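You operate a simulated robot arm through the tools that you are given. There is no shell and no other tool.

You run a simulated robot arm. Do the job below in one go: nothing can be reset, and whatever is moved stays where it is left.

JOB
Ring-gauge both stems and stand the good one in the assembly cup.
Fine: the green ring slides down the good stem; ring back, the other stem stays.

Only the result counts: the job must be done as asked and must still hold three seconds after the hand-in. Knocking over, shifting, dropping, spilling or breaking anything else fails it.

ROBOT AND FRAMES
A 6-joint arm with a two-finger parallel gripper on a trunk, on a base that drives. Base frame: it is fixed to the floor where the robot stands at the start and does not move with it; the origin is under the middle of the robot, x ahead of it, y to its left, z up; the surface under the hand at the start is at about z = 0.86. Lengths are in m, angles in rad, forces in N, time in s.
With the tool pointing down near the work surface it reaches from about 0.48 to 0.88 m from the robot's upright axis, wherever it stands. Its first joint turns from -2.007 to 2.007 rad. Places, roughly: assembly cup [0.7, -0.1, 0.9]; black stem socket [0.6, -0.2, 0.9]; ring gauge (5x5x2 cm) [0.6, 0, 0.9]; white stem socket [0.5, -0.1, 0.9]. Payload 4.2 kg.
The TCP is the grasp point between the finger pads, 0.023 m short of the fingertips. In the tool frame z runs along the fingers and y along their closing line. Largest opening 0.094 m; finger width 0.038, thickness 0.01; the body of the gripper, 0.054 by 0.096 m, starts 0.039 m behind the TCP.
Orientation is told as [roll, pitch, yaw] about the base's x, y, z axes, in that order, counted from this pose: with the fingers straight down and closing along the base's y, the tool's x points along the base's -x, its y along +y and its z along -z.

CONTROLS
- The arm moves only by the tool move_arm. Its argument "steps" is a list that holds one entry, the list of rows, each a list of 6 numbers: the shift along the tool's x, y, z in units of 50 mm (1.0 is 50 mm), then the turn, a rotation vector about the tool's x, y, z in units of 8 degrees (1.0 is 8 degrees). In form: [[[x, y, z, rx, ry, rz], ...]]. A call has 1 to 20 rows; each row shifts and turns the commanded pose from where the row before left it, along the tool's axes as they then stand. "gripper" is the finger opening in m, from 0 to 0.094, set as the call begins (left out, the last holds). A call with a number of a shift or a turn outside -1 to 1 is refused whole. Each row takes 0.2 s and may step no farther than 0.05 m and 0.15 rad from the row before; otherwise, or with a gripper value out of range, the whole call is refused. A pose out of reach is approached as far as the arm can. The call stops where the force on the tool passes 40 N (or 10 N more than at its start, if that is more) or the arm is blocked; 0.2 s more then pass. The fingers move at their own pace (about 0.108 m/s each) and stop on an object; they squeeze with about 20 N. The grip force told is the motor's: it shows also when the fingers shut on nothing. Time passes only in rows, and 0.2 s behind the last, so rows that do not move let the fingers close. The reply holds the time, the measured pose of the TCP, the force on the tool along the base axes, the opening and the grip force, in the units named above and with some noise, with the torque about the TCP (base axes, N m) and any sound that the robot's microphone picked up, and new pictures: "pictures" is both (left out), scene, wrist or none.
- Cameras (640 x 400 px; columns grow to the right, rows downward): "scene" is now at [0.2282, 0.1356, 1.36]; the picture's right is [-0.57, -0.82, 0.00], its down [-0.42, 0.29, -0.86] and it looks along [0.71, -0.49, -0.51] (base axes); focal length 249 px, centre (320, 200). "wrist" rides on the gripper at [0.086, 0.016, -0.075] in the tool frame; the picture's right is [-0.18, 0.98, 0.00], its down [-0.58, -0.11, -0.81] and it looks along [-0.79, -0.15, 0.59] (tool axes); focal length 243 px, centre (320, 200). There is no depth. A picture from a camera that has moved, and an enlarged one, comes with that camera's place and axes in the base frame and with its lens. The place of the scene camera against the robot may be out by one fixed shift of up to 0.018 m in any direction.
- raise_lower(by): slides the trunk up (or, below 0, down) by that many m; the arm and the scene camera ride with it, the base frame stays. It gives what a move gives, with no picture.
- steer(legs): drives the robot by 1 to 6 legs, each [ahead, turn to the left] in m and rad, along the robot's own axes; the way and the turn of a leg run together, so that a leg with both is an arc; at most 1.5 m and 3.142 rad a leg. The arm and the cameras ride along, it lands a little off, and it stops where it bumps. It gives what a move gives, and a new picture of the scene camera.
- turn_head(pan, tilt): turns the head with the scene camera to pan (to the left, within 1.396 rad either way) and tilt (down, from -0.506 to 1.204), counted from straight ahead of the robot. It gives what a move gives, and a new picture of the scene camera.
- enlarge(camera, box): a new picture of the part [left, top, right, bottom] of that camera's present view, enlarged. The clock stands still meanwhile.
- job_done(): hands the job in; it is judged then, once.

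Places have to be worked out from the pictures, the camera data and where the tool is seen. Open the gripper and draw the arm clear of the work before you hand the job in, unless the task says otherwise.

The tools are called after ">>>" as a command line: name --argument value ..., lists and objects as JSON in quotes. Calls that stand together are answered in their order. move_arm: Moves the arm, as the interface text tells. Its arguments: {"type":"object","properties":{"steps":{"type":"array","items":{"type":"array","items":{"type":"array","items":{"type":"number"}}}},"gripper":{"type":"number"},"pictures":{"type":"string","enum":["both","scene","wrist","none"]}},"required":["steps"]} The other tools are called the same way: raise_lower (by) slides the trunk up or down; steer (legs) drives the base; turn_head (pan, tilt) turns the head that bears the scene camera; enlarge (camera, box) takes an enlarged picture of a part of a camera's view; job_done () hands the job in.

At the start:

```text
clock: 0.0
eef_pos: [0.4976, 0.0751, 1.2052]
orientation: [0.0, 0.0, 0.0]
contact_force: [0.0, -0.4, 0.4]
torque: [0.0, -0.01, 0.01]
gripper_width: 0.0941
grasp_force: 0.1
trunk travel left (down, up): [-0.7, 0.29]
robot x, y, heading: [-0.0018, 0.0035, -0.001]
head pan, tilt: [-0.6, 0.538]
```

scene: 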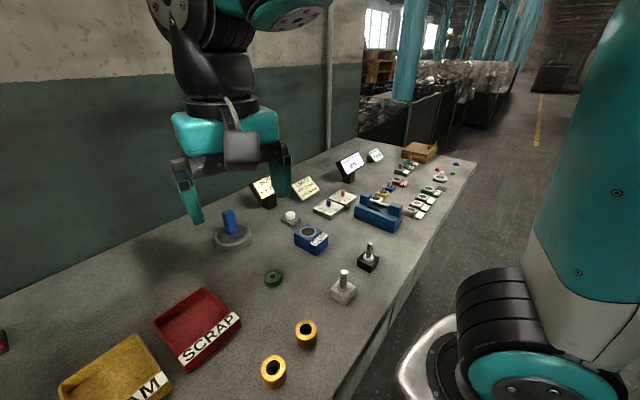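
wrist: 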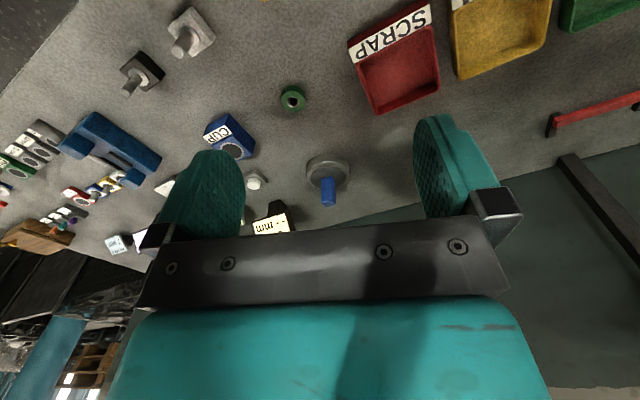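

I see the white stem socket, black stem socket, the green ring and the blue cup block. I'll enlarge both views to read labels and refine positions.

>>> enlarge --camera "scene" --box '[240, 170, 400, 310]'

>>> enlarge --camera "wrist" --box '[100, 0, 340, 200]'

>>> enlarge --camera "scene" --box '[240, 130, 400, 220]'

```text
2.86 times, centred on (320, 240) of scene
camera zoom: at [0.2282, 0.1356, 1.36], right [-0.57, -0.82, 0.0], down [-0.42, 0.29, -0.86], along [0.71, -0.49, -0.51], focal length 711 px, centre (320, 86)
```

zoom: 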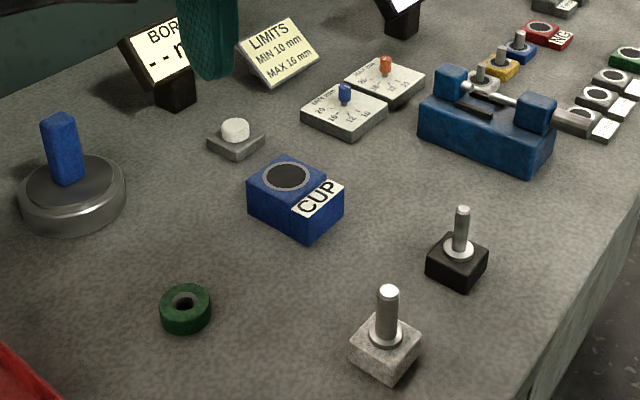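

```text
2.00 times, centred on (220, 100) of wrist
camera zoom: at [0.4108, 0.0925, 1.2798], right [0.18, 0.98, 0.0], down [0.58, -0.11, 0.81], along [0.79, -0.15, -0.59], focal length 485 px, centre (520, 400)
```

zoom: 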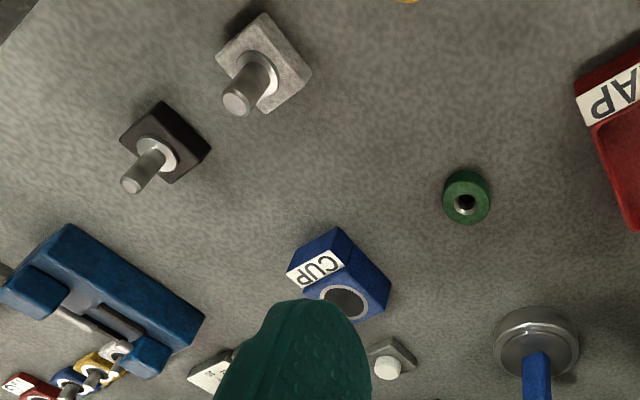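

```text
4.00 times, centred on (320, 175) of scene
camera zoom: at [0.2282, 0.1356, 1.36], right [-0.57, -0.82, 0.0], down [-0.42, 0.29, -0.86], along [0.71, -0.49, -0.51], focal length 996 px, centre (320, 300)
```

zoom: 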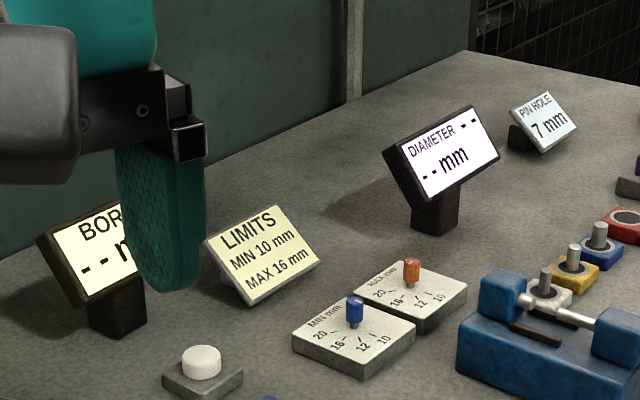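

I'll zoom further on the ring and each stem to estimate bore and stem diameters.

>>> enlarge --camera "scene" --box '[257, 260, 289, 292]'

>>> enlarge --camera "scene" --box '[324, 234, 388, 310]'

>>> enlarge --camera "wrist" --box '[110, 0, 230, 100]'

>>> enlarge --camera "scene" --box '[284, 215, 340, 260]'

```text
12.50 times, centred on (273, 276) of scene
camera zoom: at [0.2282, 0.1356, 1.36], right [-0.57, -0.82, 0.0], down [-0.42, 0.29, -0.86], along [0.71, -0.49, -0.51], focal length 3111 px, centre (908, -750)
```

zoom: 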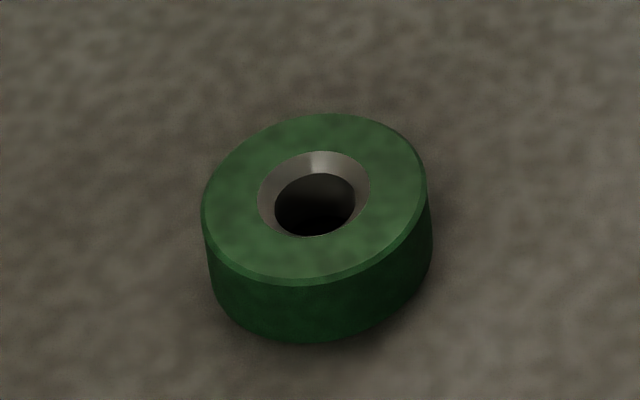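

```text
5.26 times, centred on (356, 272) of scene
camera zoom: at [0.2282, 0.1356, 1.36], right [-0.57, -0.82, 0.0], down [-0.42, 0.29, -0.86], along [0.71, -0.49, -0.51], focal length 1310 px, centre (130, -179)
```

zoom: 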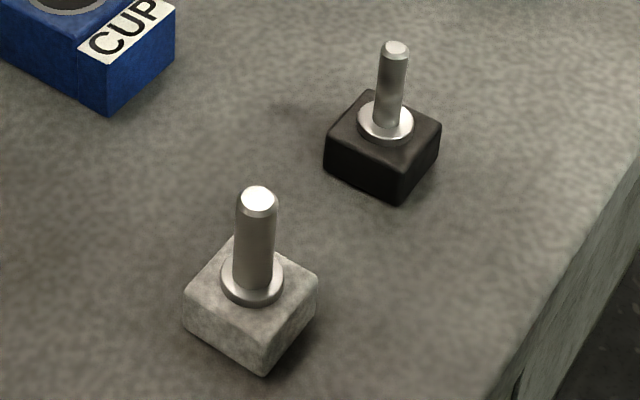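

```text
4.00 times, centred on (170, 50) of wrist
camera zoom: at [0.4108, 0.0925, 1.2798], right [0.18, 0.98, 0.0], down [0.58, -0.11, 0.81], along [0.79, -0.15, -0.59], focal length 970 px, centre (920, 800)
```

zoom: 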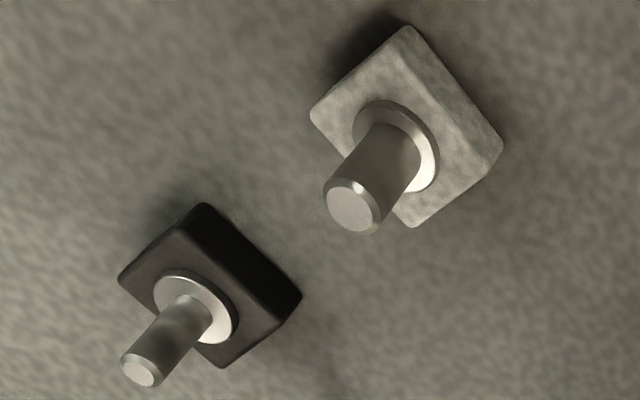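

```text
8.89 times, centred on (312, 238) of scene
camera zoom: at [0.2282, 0.1356, 1.36], right [-0.57, -0.82, 0.0], down [-0.42, 0.29, -0.86], along [0.71, -0.49, -0.51], focal length 2212 px, centre (391, -133)
```

zoom: 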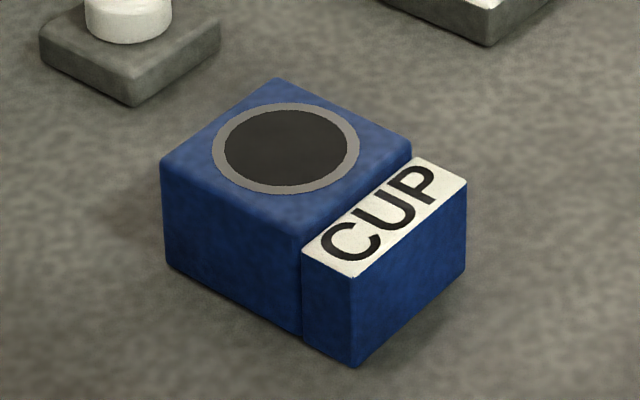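

The bore looks about 16 mm, the white stem about 16+ mm, and the black stem about 14 mm; both still need gauging. I judge the ring to be near (0.637, 0.00), so I'll move above it, staying high enough for a good look.

>>> move_arm --steps '[[[-0.464, -0.25, 0.684, 0, 0, 0], [-0.464, -0.25, 0.684, 0, 0, 0], [-0.464, -0.25, 0.684, 0, 0, 0], [-0.464, -0.25, 0.684, 0, 0, 0], [-0.464, -0.25, 0.684, 0, 0, 0], [-0.464, -0.25, 0.684, 0, 0, 0], [0, 0, 0, 0, 0, 0]]]' --gripper 0.094

```text
clock: 1.6
eef_pos: [0.6352, -0.0022, 1.0017]
orientation: [-0.001, -0.001, -0.001]
contact_force: [0.0, 0.2, -0.5]
torque: [0.02, 0.01, 0.03]
gripper_width: 0.094
grasp_force: 0.1
trunk travel left (down, up): [-0.7, 0.29]
robot x, y, heading: [-0.0028, 0.0024, 0.001]
head pan, tilt: [-0.6, 0.538]
camera scene: at [0.228, 0.1356, 1.3601], right [-0.57, -0.82, 0.0], down [-0.42, 0.29, -0.86], along [0.71, -0.49, -0.51], focal length 249 px, centre (320, 200)
camera wrist: at [0.5483, 0.015, 1.0752], right [0.18, 0.98, 0.0], down [0.58, -0.11, 0.81], along [0.79, -0.15, -0.59], focal length 243 px, centre (320, 200)
```

scene: 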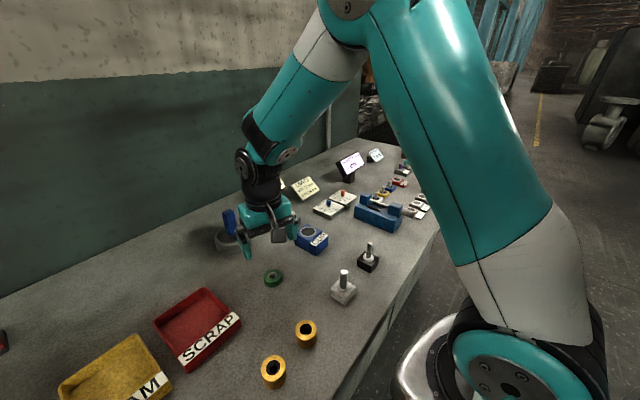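
wrist: 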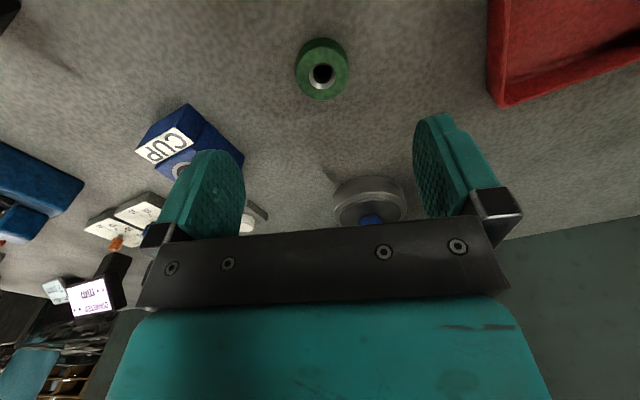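

The ring is almost straight below the fingers; I'll zoom the wrist view to fix its centre.

>>> enlarge --camera "wrist" --box '[272, 25, 368, 115]'

```text
4.44 times, centred on (320, 70) of wrist
camera zoom: at [0.5483, 0.015, 1.0752], right [0.18, 0.98, 0.0], down [0.58, -0.11, 0.81], along [0.79, -0.15, -0.59], focal length 1078 px, centre (320, 778)
```

zoom: 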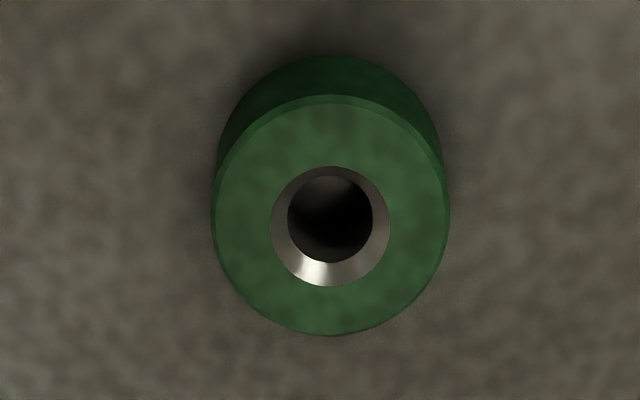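

The ring centre is about (0.643, -0.001), with the ring top near z 0.88. I'll go down with open fingers around it to TCP z 0.889 and check before I close.

>>> move_arm --steps '[[[-0.08, 0.01, 0, 0, 0, 0], [-0.08, 0.01, 0.6, 0, 0, 0], [0, 0, 0.6, 0, 0, 0], [0, 0, 0.6, 0, 0, 0], [0, 0, 0.45, 0, 0, 0], [0, 0, 0, 0, 0, 0]]]' --gripper 0.094

```text
clock: 3.0
eef_pos: [0.6445, 0.0005, 0.8901]
orientation: [0.001, 0.001, -0.001]
contact_force: [-0.2, 0.1, -0.4]
torque: [0.01, 0.0, -0.01]
gripper_width: 0.0939
grasp_force: 0.1
trunk travel left (down, up): [-0.7, 0.29]
robot x, y, heading: [0.0018, -0.0048, -0.001]
head pan, tilt: [-0.6, 0.538]
camera scene: at [0.2281, 0.1356, 1.3601], right [-0.57, -0.82, 0.0], down [-0.42, 0.29, -0.86], along [0.71, -0.49, -0.51], focal length 249 px, centre (320, 200)
camera wrist: at [0.5585, 0.0184, 0.9633], right [0.18, 0.98, 0.0], down [0.58, -0.11, 0.81], along [0.79, -0.15, -0.59], focal length 243 px, centre (320, 200)
```

scene: 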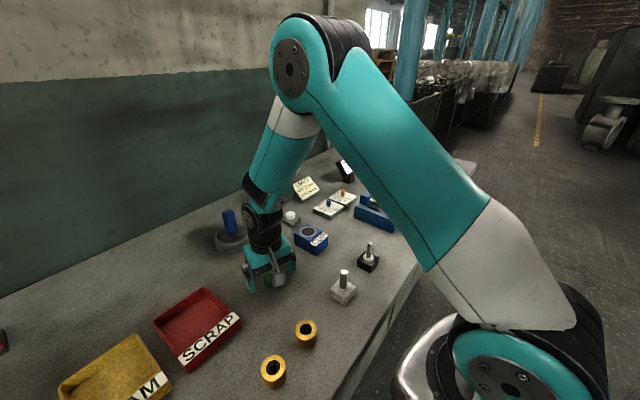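
wrist: 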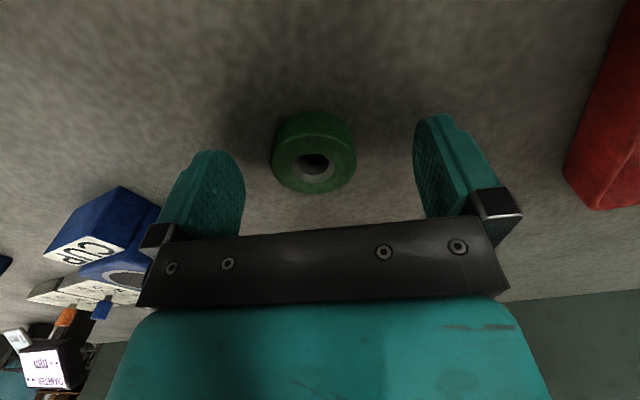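

The ring is between the pads with clearance on both sides. I'll zoom in to measure how far its centre sits from the TCP.

>>> enlarge --camera "wrist" --box '[260, 100, 372, 200]'

```text
4.00 times, centred on (316, 150) of wrist
camera zoom: at [0.5585, 0.0184, 0.9633], right [0.18, 0.98, 0.0], down [0.58, -0.11, 0.81], along [0.79, -0.15, -0.59], focal length 970 px, centre (336, 400)
```

zoom: 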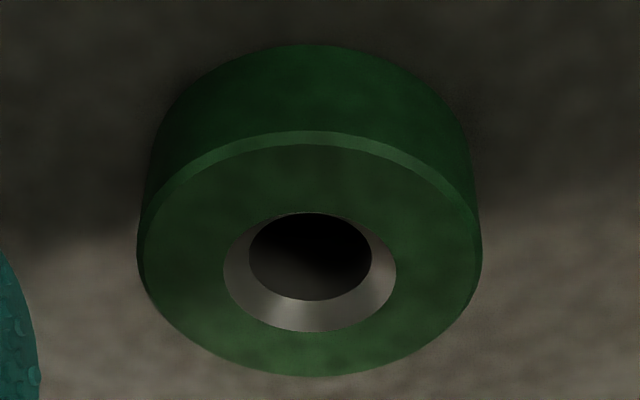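

The ring centre is about 3 mm toward -y from the TCP, so I shift 3 mm to centre on it, and then close on the ring.

>>> move_arm --steps '[[[0, -0.065, 0.02, 0, 0, 0], [0, 0, 0, 0, 0, 0]]]' --gripper 0.094 --pictures "none"

>>> move_arm --steps '[[[0, 0, 0, 0, 0, 0], [0, 0, 0, 0, 0, 0], [0, 0, 0, 0, 0, 0], [0, 0, 0, 0, 0, 0]]]' --gripper 0.03 --pictures "wrist"

```text
clock: 3.6
eef_pos: [0.645, -0.0019, 0.8889]
orientation: [0.0, 0.0, -0.001]
contact_force: [0.0, 0.5, 0.4]
torque: [0.0, 0.0, 0.01]
gripper_width: 0.0941
grasp_force: 0.1
trunk travel left (down, up): [-0.7, 0.29]
robot x, y, heading: [-0.0023, 0.0012, -0.002]
head pan, tilt: [-0.6, 0.538]
```

```text
clock: 4.6
eef_pos: [0.6447, -0.0028, 0.8887]
orientation: [-0.001, -0.001, 0.0]
contact_force: [-0.2, 0.4, 1.1]
torque: [0.05, 0.04, -0.02]
gripper_width: 0.0434
grasp_force: 19.7
trunk travel left (down, up): [-0.7, 0.29]
robot x, y, heading: [0.0009, 0.002, 0.001]
head pan, tilt: [-0.6, 0.538]
camera wrist: at [0.5586, 0.0153, 0.9626], right [0.18, 0.98, 0.0], down [0.58, -0.11, 0.81], along [0.79, -0.15, -0.59], focal length 243 px, centre (320, 200)
```

wrist: 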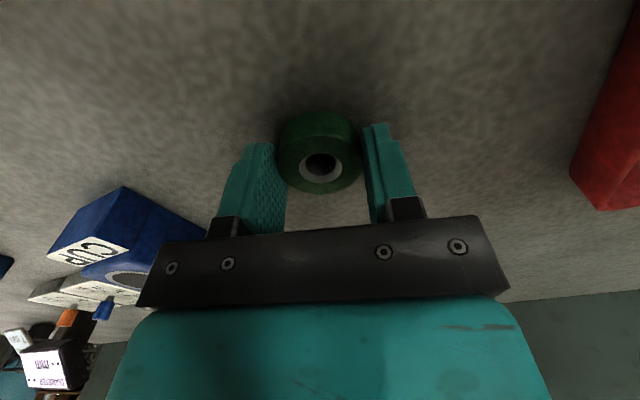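

The ring is gripped at 43.4 mm and about 20 N. I'll measure where it sits in the fingers before I lift it.

>>> enlarge --camera "wrist" --box '[264, 100, 376, 200]'

```text
4.00 times, centred on (320, 150) of wrist
camera zoom: at [0.5586, 0.0153, 0.9626], right [0.18, 0.98, 0.0], down [0.58, -0.11, 0.81], along [0.79, -0.15, -0.59], focal length 970 px, centre (320, 400)
```

zoom: 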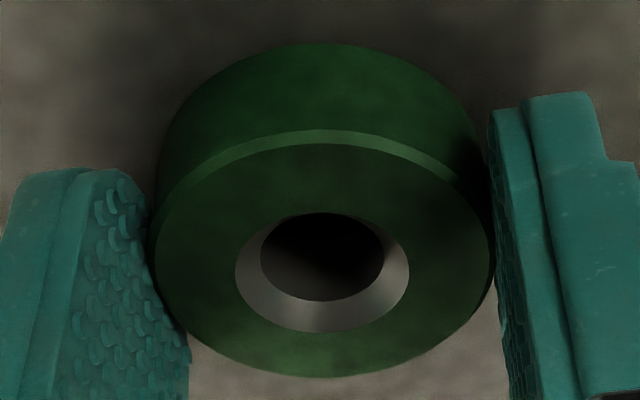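

The ring sits centred at the TCP to within about a millimetre. I'll lift it straight up, then travel to about 7 cm above where I judge the black stem to be, (0.545, -0.21).

>>> move_arm --steps '[[[0, 0, 0.0, 0, 0, 0], [0, 0, -0.3, 0, 0, 0], [0, 0, -0.8, 0, 0, 0], [0, 0, -0.8, 0, 0, 0], [0, 0, -0.8, 0, 0, 0], [0, 0, -0.75, 0, 0, 0], [0.25, -0.52, 0, 0, 0, 0], [0.25, -0.52, 0, 0, 0, 0], [0.25, -0.52, 0, 0, 0, 0], [0.25, -0.52, 0, 0, 0, 0], [0.25, -0.52, 0, 0, 0, 0], [0.25, -0.52, 0, 0, 0, 0], [0.25, -0.52, 0, 0, 0, 0], [0.25, -0.52, 0, 0, 0, 0], [0, 0, 0, 0, 0, 0], [0, 0, 0, 0, 0, 0]]]' --gripper 0.03

```text
clock: 8.0
eef_pos: [0.5437, -0.2102, 1.0602]
orientation: [0.001, 0.0, -0.001]
contact_force: [0.0, 0.0, -1.6]
torque: [0.01, 0.0, 0.01]
gripper_width: 0.043
grasp_force: 20.2
trunk travel left (down, up): [-0.7, 0.29]
robot x, y, heading: [-0.0018, 0.0012, -0.002]
head pan, tilt: [-0.6, 0.538]
camera scene: at [0.2282, 0.1355, 1.36], right [-0.57, -0.82, 0.0], down [-0.42, 0.29, -0.86], along [0.71, -0.49, -0.51], focal length 249 px, centre (320, 200)
camera wrist: at [0.4579, -0.1925, 1.1341], right [0.18, 0.98, 0.0], down [0.58, -0.11, 0.81], along [0.79, -0.15, -0.59], focal length 243 px, centre (320, 200)
```

scene: 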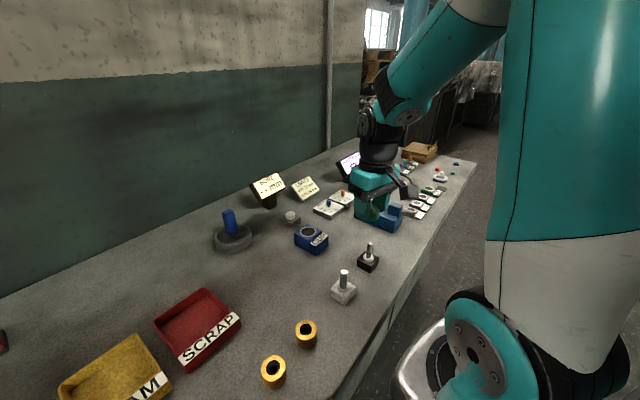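
wrist: 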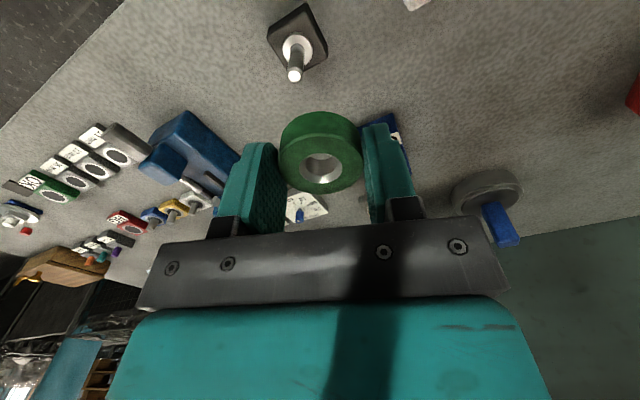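

>>> enlarge --camera "wrist" --box '[248, 0, 360, 100]'

>>> enlarge --camera "wrist" --box '[264, 100, 376, 200]'

>>> enlarge --camera "scene" --box '[324, 190, 420, 310]'

```text
4.00 times, centred on (304, 50) of wrist
camera zoom: at [0.4579, -0.1925, 1.1341], right [0.18, 0.98, 0.0], down [0.58, -0.11, 0.81], along [0.79, -0.15, -0.59], focal length 970 px, centre (384, 800)
```

zoom: 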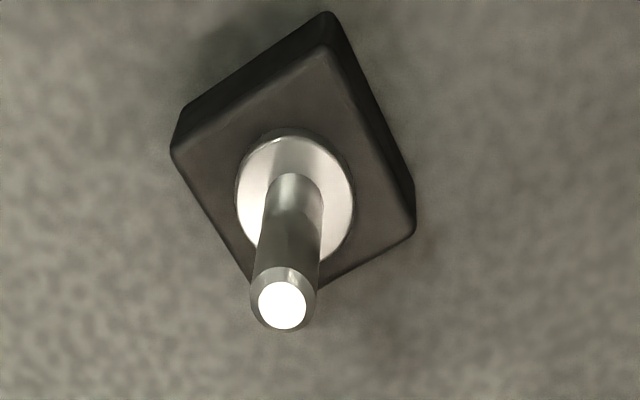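

```text
4.00 times, centred on (320, 150) of wrist
camera zoom: at [0.4579, -0.1925, 1.1341], right [0.18, 0.98, 0.0], down [0.58, -0.11, 0.81], along [0.79, -0.15, -0.59], focal length 970 px, centre (320, 400)
```

zoom: 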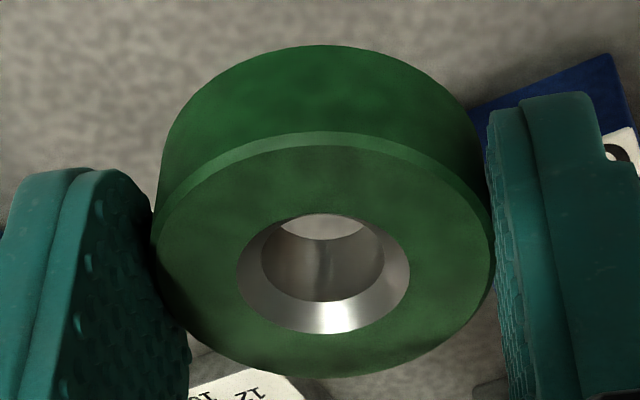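

```text
3.33 times, centred on (372, 250) of scene
camera zoom: at [0.2282, 0.1355, 1.36], right [-0.57, -0.82, 0.0], down [-0.42, 0.29, -0.86], along [0.71, -0.49, -0.51], focal length 830 px, centre (147, 33)
```

zoom: 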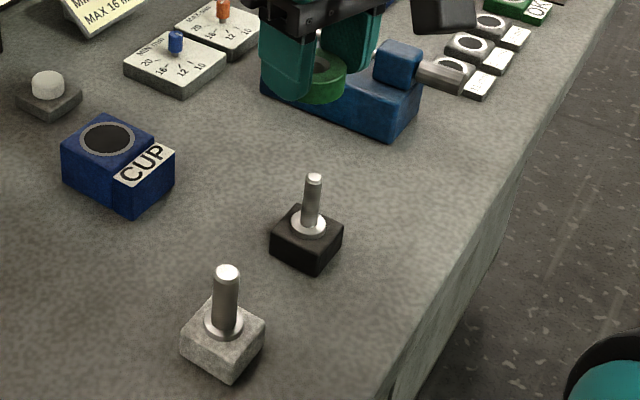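

By triangulation from two wrist views, the black stem top is at about (0.553, -0.232, 0.935). I shift over it and come down to TCP z of about 1.005, where the stem top still shows past the ring's edge.

>>> move_arm --steps '[[[-0.09, -0.228, 0, 0, 0, 0], [-0.09, -0.228, 0, 0, 0, 0], [0, 0, 0.55, 0, 0, 0], [0, 0, 0.55, 0, 0, 0], [0, 0, 0, 0, 0, 0], [0, 0, 0, 0, 0, 0]]]' --gripper 0.03

>>> enlarge --camera "wrist" --box '[264, 40, 376, 140]'

>>> enlarge --camera "scene" --box '[324, 190, 420, 310]'

```text
clock: 9.4
eef_pos: [0.5528, -0.2338, 1.0022]
orientation: [0.0, -0.001, -0.001]
contact_force: [0.7, -0.4, -2.3]
torque: [0.0, -0.04, 0.01]
gripper_width: 0.0434
grasp_force: 20.5
trunk travel left (down, up): [-0.7, 0.29]
robot x, y, heading: [0.0008, 0.0014, 0.004]
head pan, tilt: [-0.6, 0.538]
camera scene: at [0.2282, 0.1355, 1.36], right [-0.57, -0.82, 0.0], down [-0.42, 0.29, -0.86], along [0.71, -0.49, -0.51], focal length 249 px, centre (320, 200)
camera wrist: at [0.4672, -0.2169, 1.0763], right [0.18, 0.98, 0.0], down [0.58, -0.11, 0.81], along [0.79, -0.15, -0.59], focal length 243 px, centre (320, 200)
```

scene: 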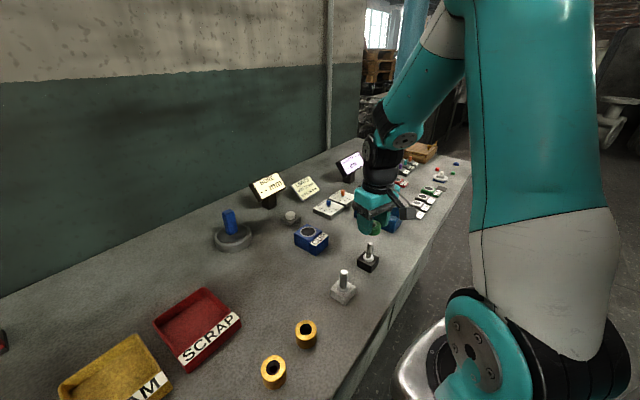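
wrist: 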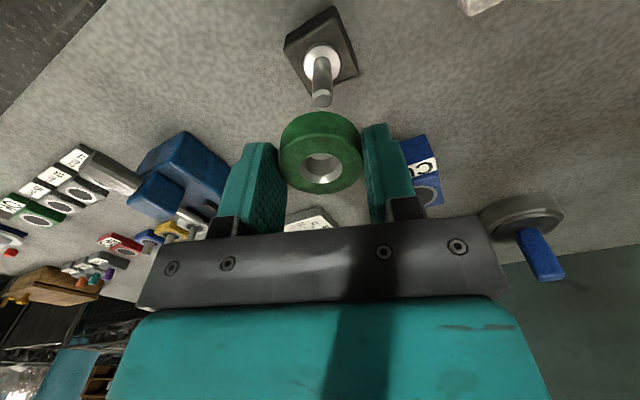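

```text
4.00 times, centred on (320, 90) of wrist
camera zoom: at [0.4672, -0.2169, 1.0763], right [0.18, 0.98, 0.0], down [0.58, -0.11, 0.81], along [0.79, -0.15, -0.59], focal length 970 px, centre (320, 640)
```

zoom: 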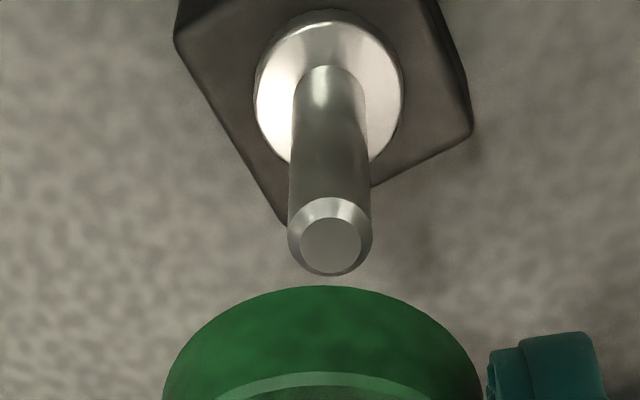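

```text
3.33 times, centred on (372, 250) of scene
camera zoom: at [0.2282, 0.1355, 1.36], right [-0.57, -0.82, 0.0], down [-0.42, 0.29, -0.86], along [0.71, -0.49, -0.51], focal length 830 px, centre (147, 33)
```

zoom: 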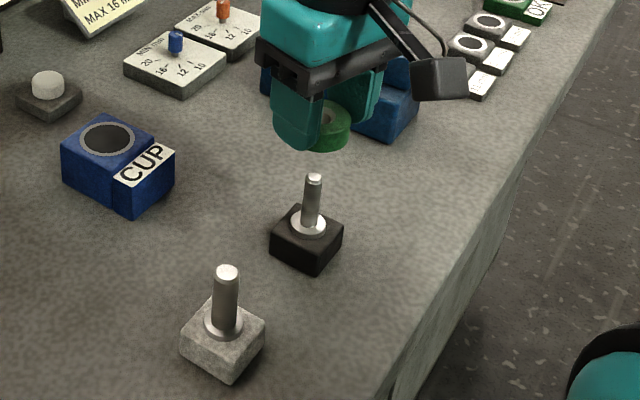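

In the wrist view the stem is now nearly in line with the ring: about 1 mm off in tool x and 1.5 mm in tool y. I'll cross-check the sideways alignment with a tight scene zoom.

>>> enlarge --camera "scene" --box '[344, 208, 392, 268]'

```text
6.67 times, centred on (368, 238) of scene
camera zoom: at [0.2282, 0.1355, 1.36], right [-0.57, -0.82, 0.0], down [-0.42, 0.29, -0.86], along [0.71, -0.49, -0.51], focal length 1659 px, centre (0, -53)
```

zoom: 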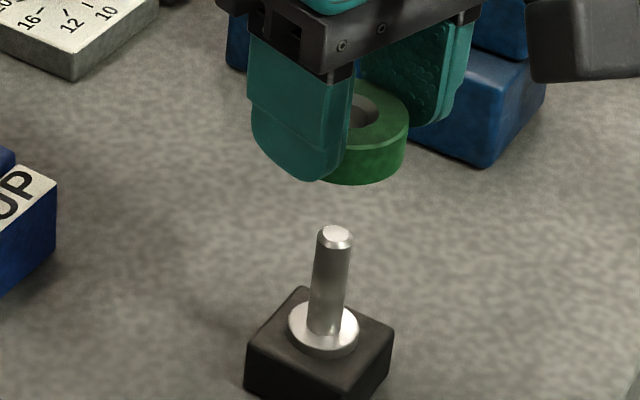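

The scene and wrist estimates differ by a couple of millimetres along x, so I'll zoom tighter to settle it before I lower the ring.

>>> enlarge --camera "scene" --box '[360, 212, 380, 238]'

>>> enlarge --camera "scene" --box '[358, 236, 382, 262]'

```text
15.38 times, centred on (370, 225) of scene
camera zoom: at [0.2282, 0.1355, 1.36], right [-0.57, -0.82, 0.0], down [-0.42, 0.29, -0.86], along [0.71, -0.49, -0.51], focal length 3829 px, centre (-449, -185)
```

zoom: 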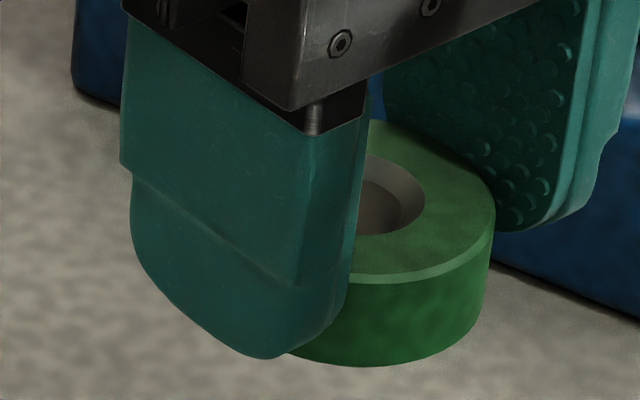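

```text
15.38 times, centred on (370, 249) of scene
camera zoom: at [0.2282, 0.1355, 1.36], right [-0.57, -0.82, 0.0], down [-0.42, 0.29, -0.86], along [0.71, -0.49, -0.51], focal length 3829 px, centre (-449, -554)
```

zoom: 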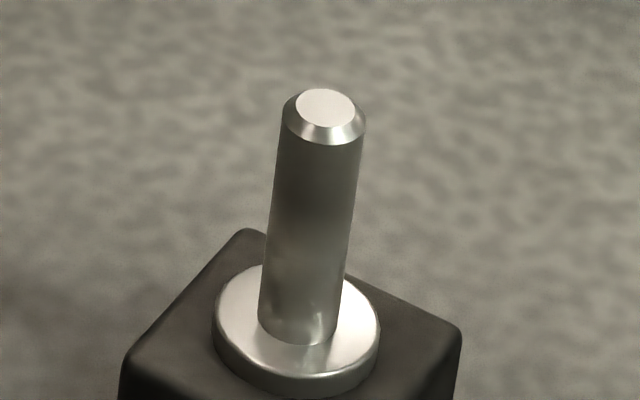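

Combining both cameras, the stem is about 2.3 mm toward tool +x and 1.9 mm toward tool +y from the ring axis. I make that correction and come down 26 mm, leaving roughly 8 mm of gap for another check.

>>> move_arm --steps '[[[0.046, 0.038, 0, 0, 0, 0], [0, 0, 0.26, 0, 0, 0], [0, 0, 0.26, 0, 0, 0], [0, 0, 0, 0, 0, 0], [0, 0, 0, 0, 0, 0]]]' --gripper 0.03 --pictures "wrist"

>>> enlarge --camera "scene" --box '[356, 222, 384, 252]'

>>> enlarge --camera "wrist" --box '[264, 60, 376, 160]'

```text
clock: 10.6
eef_pos: [0.5507, -0.2311, 0.9778]
orientation: [0.001, 0.0, 0.001]
contact_force: [-0.4, 0.4, -1.9]
torque: [-0.05, -0.01, 0.0]
gripper_width: 0.0435
grasp_force: 20.3
trunk travel left (down, up): [-0.7, 0.29]
robot x, y, heading: [0.0018, -0.0037, -0.001]
head pan, tilt: [-0.6, 0.538]
camera wrist: at [0.4645, -0.2144, 1.0527], right [0.18, 0.98, 0.0], down [0.58, -0.11, 0.81], along [0.79, -0.15, -0.59], focal length 243 px, centre (320, 200)
```

wrist: 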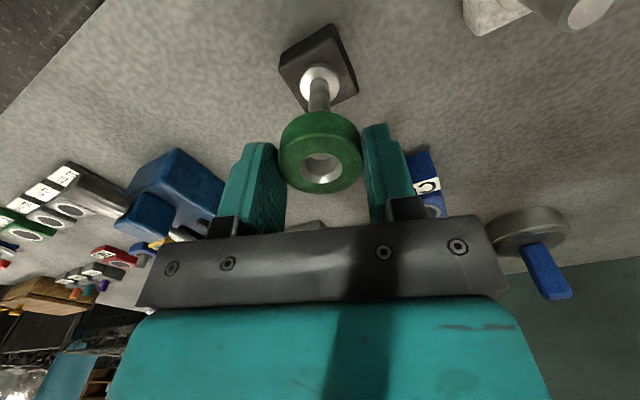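

```text
13.33 times, centred on (370, 237) of scene
camera zoom: at [0.2282, 0.1355, 1.36], right [-0.57, -0.82, 0.0], down [-0.42, 0.29, -0.86], along [0.71, -0.49, -0.51], focal length 3319 px, centre (-347, -293)
```

zoom: 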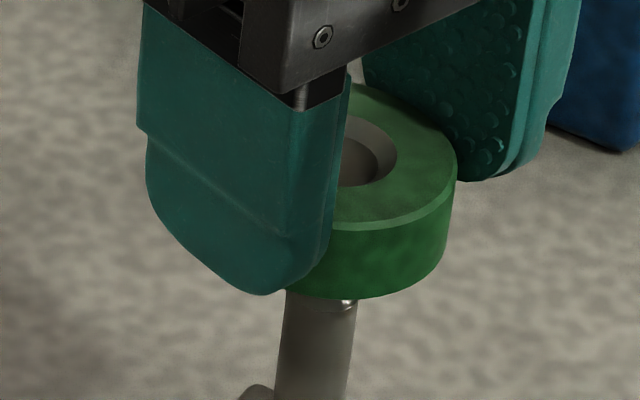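

```text
4.00 times, centred on (320, 110) of wrist
camera zoom: at [0.4645, -0.2144, 1.0527], right [0.18, 0.98, 0.0], down [0.58, -0.11, 0.81], along [0.79, -0.15, -0.59], focal length 970 px, centre (320, 560)
```

zoom: 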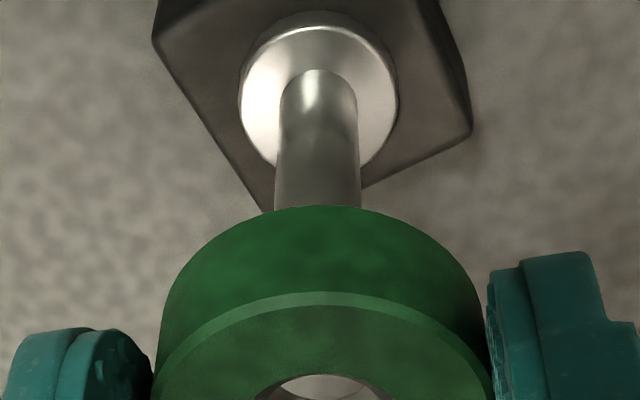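

Both views now put the stem within about half a millimetre of the ring's axis. I trim 0.5 mm in y and lower slowly by 14 mm, to see whether the ring passes over the stem tip.

>>> move_arm --steps '[[[0, -0.01, 0.04, 0, 0, 0], [0, 0, 0.04, 0, 0, 0], [0, 0, 0.04, 0, 0, 0], [0, 0, 0.04, 0, 0, 0], [0, 0, 0.04, 0, 0, 0], [0, 0, 0.04, 0, 0, 0], [0, 0, 0.04, 0, 0, 0], [0, 0, 0, 0, 0, 0]]]' --gripper 0.03 --pictures "wrist"

>>> enlarge --camera "scene" --box '[356, 228, 384, 258]'

>>> enlarge --camera "wrist" --box '[264, 100, 376, 200]'

```text
clock: 12.4
eef_pos: [0.5508, -0.2323, 0.9628]
orientation: [0.001, 0.002, 0.0]
contact_force: [-0.2, -0.2, -1.8]
torque: [0.0, -0.01, -0.02]
gripper_width: 0.0434
grasp_force: 19.9
trunk travel left (down, up): [-0.7, 0.29]
robot x, y, heading: [-0.0, 0.0032, -0.001]
head pan, tilt: [-0.6, 0.538]
camera wrist: at [0.4642, -0.214, 1.0384], right [0.18, 0.98, 0.0], down [0.58, -0.11, 0.81], along [0.79, -0.15, -0.59], focal length 243 px, centre (320, 200)
```

wrist: 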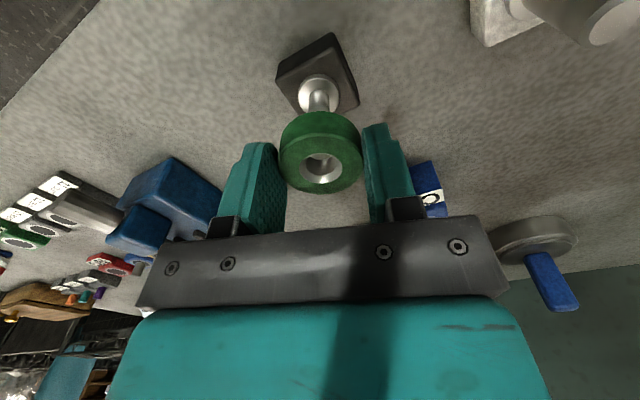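

```text
13.33 times, centred on (370, 243) of scene
camera zoom: at [0.2282, 0.1355, 1.36], right [-0.57, -0.82, 0.0], down [-0.42, 0.29, -0.86], along [0.71, -0.49, -0.51], focal length 3319 px, centre (-347, -373)
```

zoom: 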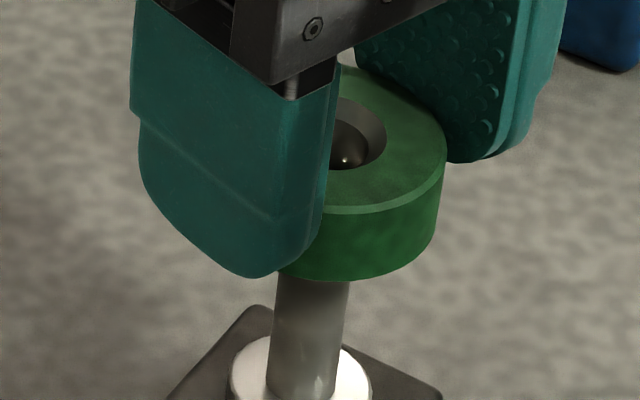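

```text
4.00 times, centred on (320, 150) of wrist
camera zoom: at [0.4642, -0.214, 1.0384], right [0.18, 0.98, 0.0], down [0.58, -0.11, 0.81], along [0.79, -0.15, -0.59], focal length 970 px, centre (320, 400)
```

zoom: 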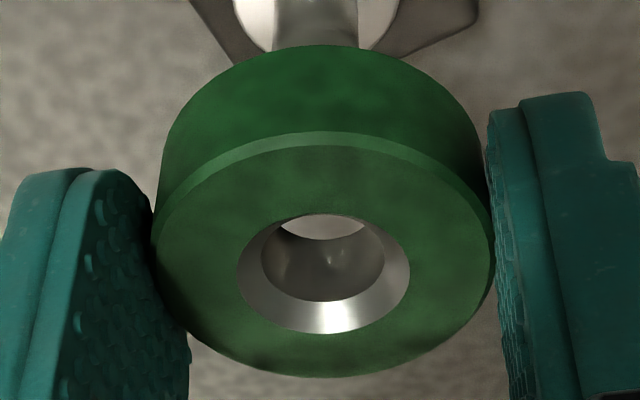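

There is no contact force yet, and the ring's underside is about level with the stem tip. I keep lowering slowly, 12 mm more.

>>> move_arm --steps '[[[0, 0, 0.04, 0, 0, 0], [0, 0, 0.04, 0, 0, 0], [0, 0, 0.04, 0, 0, 0], [0, 0, 0.04, 0, 0, 0], [0, 0, 0.04, 0, 0, 0], [0, 0, 0.04, 0, 0, 0], [0, 0, 0, 0, 0, 0]]]' --gripper 0.03 --pictures "wrist"

>>> enlarge --camera "scene" --box '[356, 232, 384, 262]'

>>> enlarge --camera "wrist" --box '[264, 100, 376, 200]'

```text
clock: 14.0
eef_pos: [0.5499, -0.2314, 0.9501]
orientation: [0.0, 0.0, 0.001]
contact_force: [-1.1, 0.1, -1.9]
torque: [0.0, 0.02, 0.02]
gripper_width: 0.0434
grasp_force: 20.4
trunk travel left (down, up): [-0.7, 0.29]
robot x, y, heading: [0.0023, 0.0027, -0.002]
head pan, tilt: [-0.6, 0.538]
camera wrist: at [0.4648, -0.2141, 1.0259], right [0.18, 0.98, 0.0], down [0.58, -0.11, 0.81], along [0.79, -0.15, -0.59], focal length 243 px, centre (320, 200)
```

wrist: 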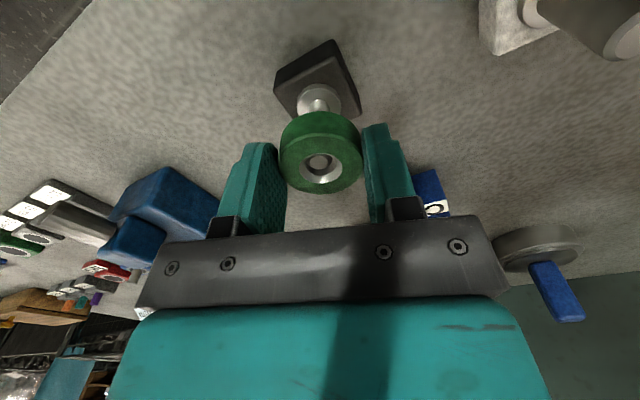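

```text
13.33 times, centred on (370, 247) of scene
camera zoom: at [0.2282, 0.1355, 1.36], right [-0.57, -0.82, 0.0], down [-0.42, 0.29, -0.86], along [0.71, -0.49, -0.51], focal length 3319 px, centre (-347, -427)
```

zoom: 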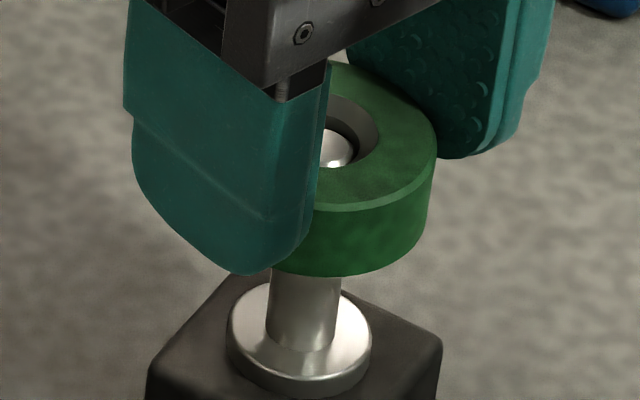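

```text
4.00 times, centred on (320, 150) of wrist
camera zoom: at [0.4648, -0.2141, 1.0259], right [0.18, 0.98, 0.0], down [0.58, -0.11, 0.81], along [0.79, -0.15, -0.59], focal length 970 px, centre (320, 400)
```

zoom: 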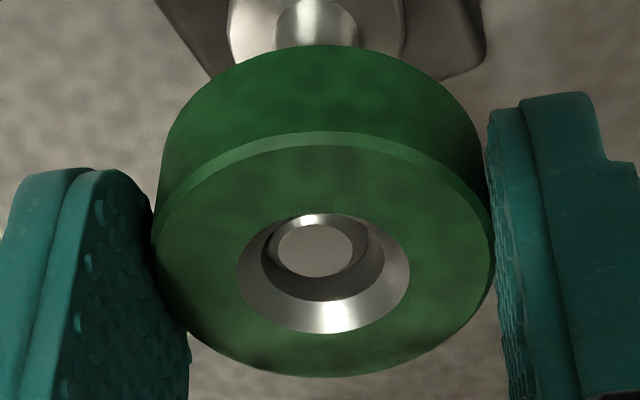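

The stem tip shows inside the bore with no force, so the ring is passing over the black stem. I shift 0.7 mm toward -y to centre it and slide the ring further down, toward the flange.

>>> move_arm --steps '[[[0, -0.014, 0, 0, 0, 0], [0, 0, 0.05, 0, 0, 0], [0, 0, 0.05, 0, 0, 0], [0, 0, 0.05, 0, 0, 0], [0, 0, 0.05, 0, 0, 0], [0, 0, 0.05, 0, 0, 0], [0, 0, 0.05, 0, 0, 0], [0, 0, 0.05, 0, 0, 0], [0, 0, 0.05, 0, 0, 0], [0, 0, 0.05, 0, 0, 0], [0, 0, 0.05, 0, 0, 0], [0, 0, 0, 0, 0, 0]]]' --gripper 0.03 --pictures "wrist"

>>> enlarge --camera "scene" --box '[352, 232, 388, 272]'

>>> enlarge --camera "wrist" --box '[264, 100, 376, 200]'

```text
clock: 16.6
eef_pos: [0.5497, -0.2314, 0.9283]
orientation: [0.0, 0.0, 0.0]
contact_force: [0.9, -0.1, -2.1]
torque: [0.0, -0.01, 0.04]
gripper_width: 0.0435
grasp_force: 20.3
trunk travel left (down, up): [-0.7, 0.29]
robot x, y, heading: [0.0022, 0.0004, 0.0]
head pan, tilt: [-0.6, 0.538]
camera wrist: at [0.4641, -0.2139, 1.0021], right [0.18, 0.98, 0.0], down [0.58, -0.11, 0.81], along [0.79, -0.15, -0.59], focal length 243 px, centre (320, 200)
```

wrist: 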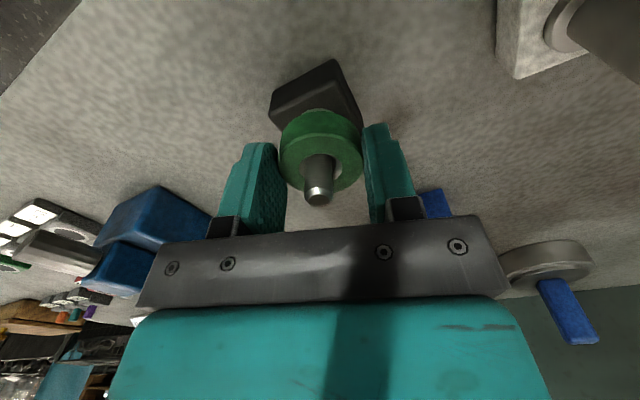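

```text
10.00 times, centred on (370, 252) of scene
camera zoom: at [0.2282, 0.1355, 1.36], right [-0.57, -0.82, 0.0], down [-0.42, 0.29, -0.86], along [0.71, -0.49, -0.51], focal length 2489 px, centre (-180, -320)
```

zoom: 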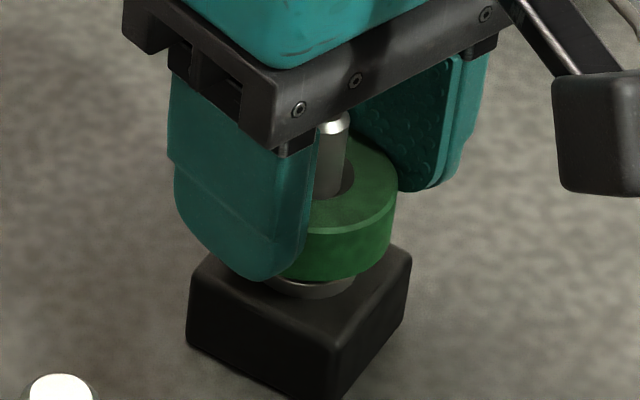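

```text
4.00 times, centred on (320, 150) of wrist
camera zoom: at [0.4641, -0.2139, 1.0021], right [0.18, 0.98, 0.0], down [0.58, -0.11, 0.81], along [0.79, -0.15, -0.59], focal length 970 px, centre (320, 400)
```

zoom: 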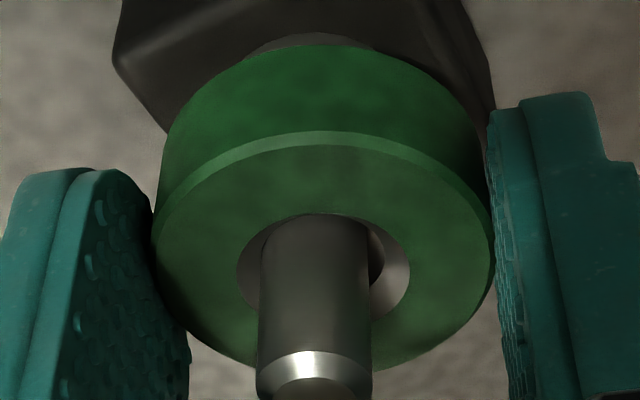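

The ring slides freely on the black stem and is close to the flange, with no load on the tool. I go a final 8 mm down for a full gauge, then lift it straight back off.

>>> move_arm --steps '[[[0, 0, 0.04, 0, 0, 0], [0, 0, 0.04, 0, 0, 0], [0, 0, 0.04, 0, 0, 0], [0, 0, 0.04, 0, 0, 0], [0, 0, 0, 0, 0, 0]]]' --gripper 0.03 --pictures "wrist"

>>> enlarge --camera "scene" --box '[352, 232, 388, 272]'

```text
clock: 17.8
eef_pos: [0.5519, -0.2331, 0.9195]
orientation: [0.0, 0.0, 0.001]
contact_force: [-0.9, 1.5, 3.2]
torque: [0.06, 0.04, 0.0]
gripper_width: 0.0431
grasp_force: 20.1
trunk travel left (down, up): [-0.7, 0.29]
robot x, y, heading: [-0.0017, -0.0001, 0.003]
head pan, tilt: [-0.6, 0.538]
camera wrist: at [0.4646, -0.215, 0.994], right [0.18, 0.98, 0.0], down [0.58, -0.11, 0.81], along [0.79, -0.15, -0.59], focal length 243 px, centre (320, 200)
```

wrist: 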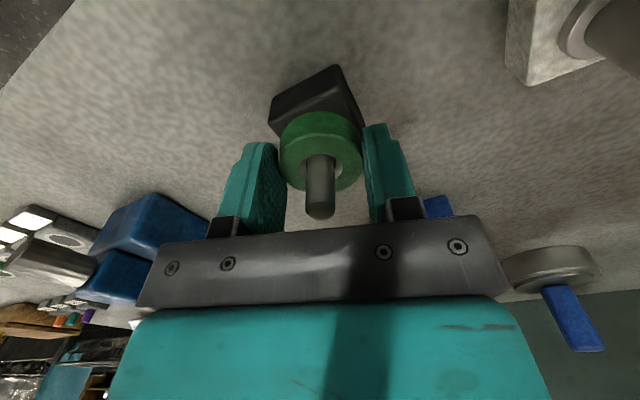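

```text
10.00 times, centred on (370, 252) of scene
camera zoom: at [0.2281, 0.1356, 1.3601], right [-0.57, -0.82, 0.0], down [-0.42, 0.29, -0.86], along [0.71, -0.49, -0.51], focal length 2489 px, centre (-180, -320)
```

zoom: 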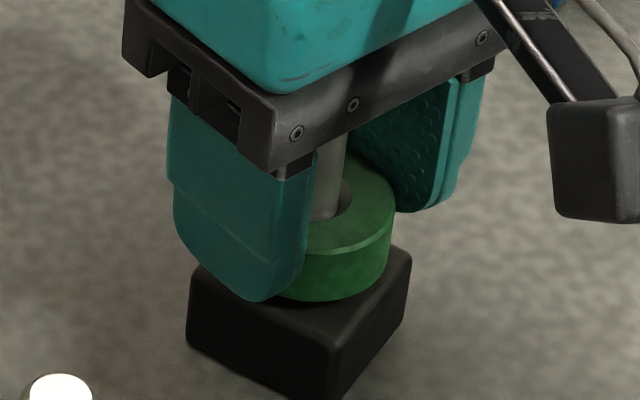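

The ring reached the flange, with a light 5 N touch. So the black stem passes, and I lift the ring straight up off it.

>>> move_arm --steps '[[[0, 0, -0.08, 0, 0, 0], [0, 0, -0.16, 0, 0, 0], [0, 0, -0.2, 0, 0, 0], [0, 0, -0.2, 0, 0, 0], [0, 0, -0.2, 0, 0, 0], [0, 0, -0.2, 0, 0, 0], [0, 0, -0.2, 0, 0, 0], [0, 0, -0.2, 0, 0, 0], [0, 0, -0.2, 0, 0, 0], [0, 0, -0.3, 0, 0, 0], [0, 0, -0.3, 0, 0, 0], [0, 0, 0, 0, 0, 0]]]' --gripper 0.03

>>> enlarge --camera "wrist" --box '[240, 0, 400, 140]'

```text
clock: 20.4
eef_pos: [0.5515, -0.2335, 1.0315]
orientation: [0.0, 0.0, 0.001]
contact_force: [-0.6, -0.2, -1.7]
torque: [-0.01, 0.02, -0.01]
gripper_width: 0.0433
grasp_force: 20.0
trunk travel left (down, up): [-0.7, 0.29]
robot x, y, heading: [0.0019, 0.0009, 0.004]
head pan, tilt: [-0.6, 0.538]
camera scene: at [0.2282, 0.1355, 1.36], right [-0.57, -0.82, 0.0], down [-0.42, 0.29, -0.86], along [0.71, -0.49, -0.51], focal length 249 px, centre (320, 200)
camera wrist: at [0.4669, -0.2166, 1.1056], right [0.18, 0.98, 0.0], down [0.58, -0.11, 0.81], along [0.79, -0.15, -0.59], focal length 243 px, centre (320, 200)
```

scene: 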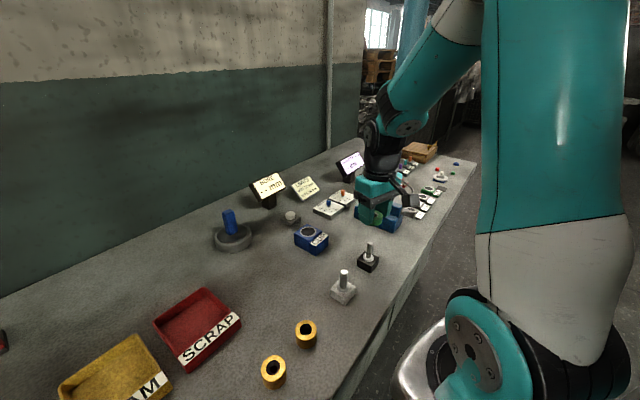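
wrist: 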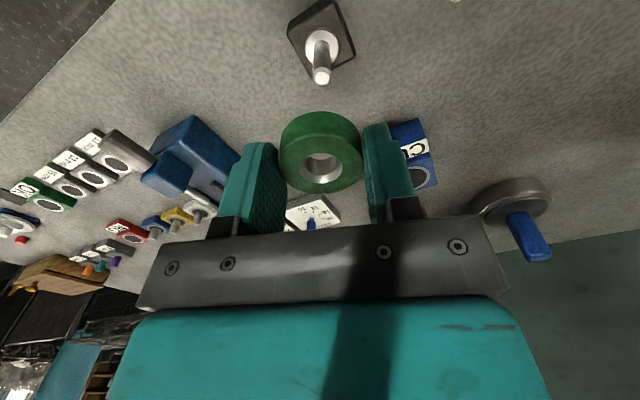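

```text
2.86 times, centred on (320, 70) of wrist
camera zoom: at [0.4669, -0.2166, 1.1056], right [0.18, 0.98, 0.0], down [0.58, -0.11, 0.81], along [0.79, -0.15, -0.59], focal length 693 px, centre (320, 571)
```

zoom: 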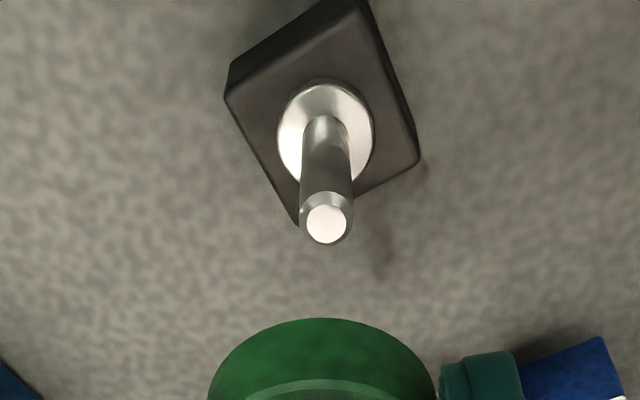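

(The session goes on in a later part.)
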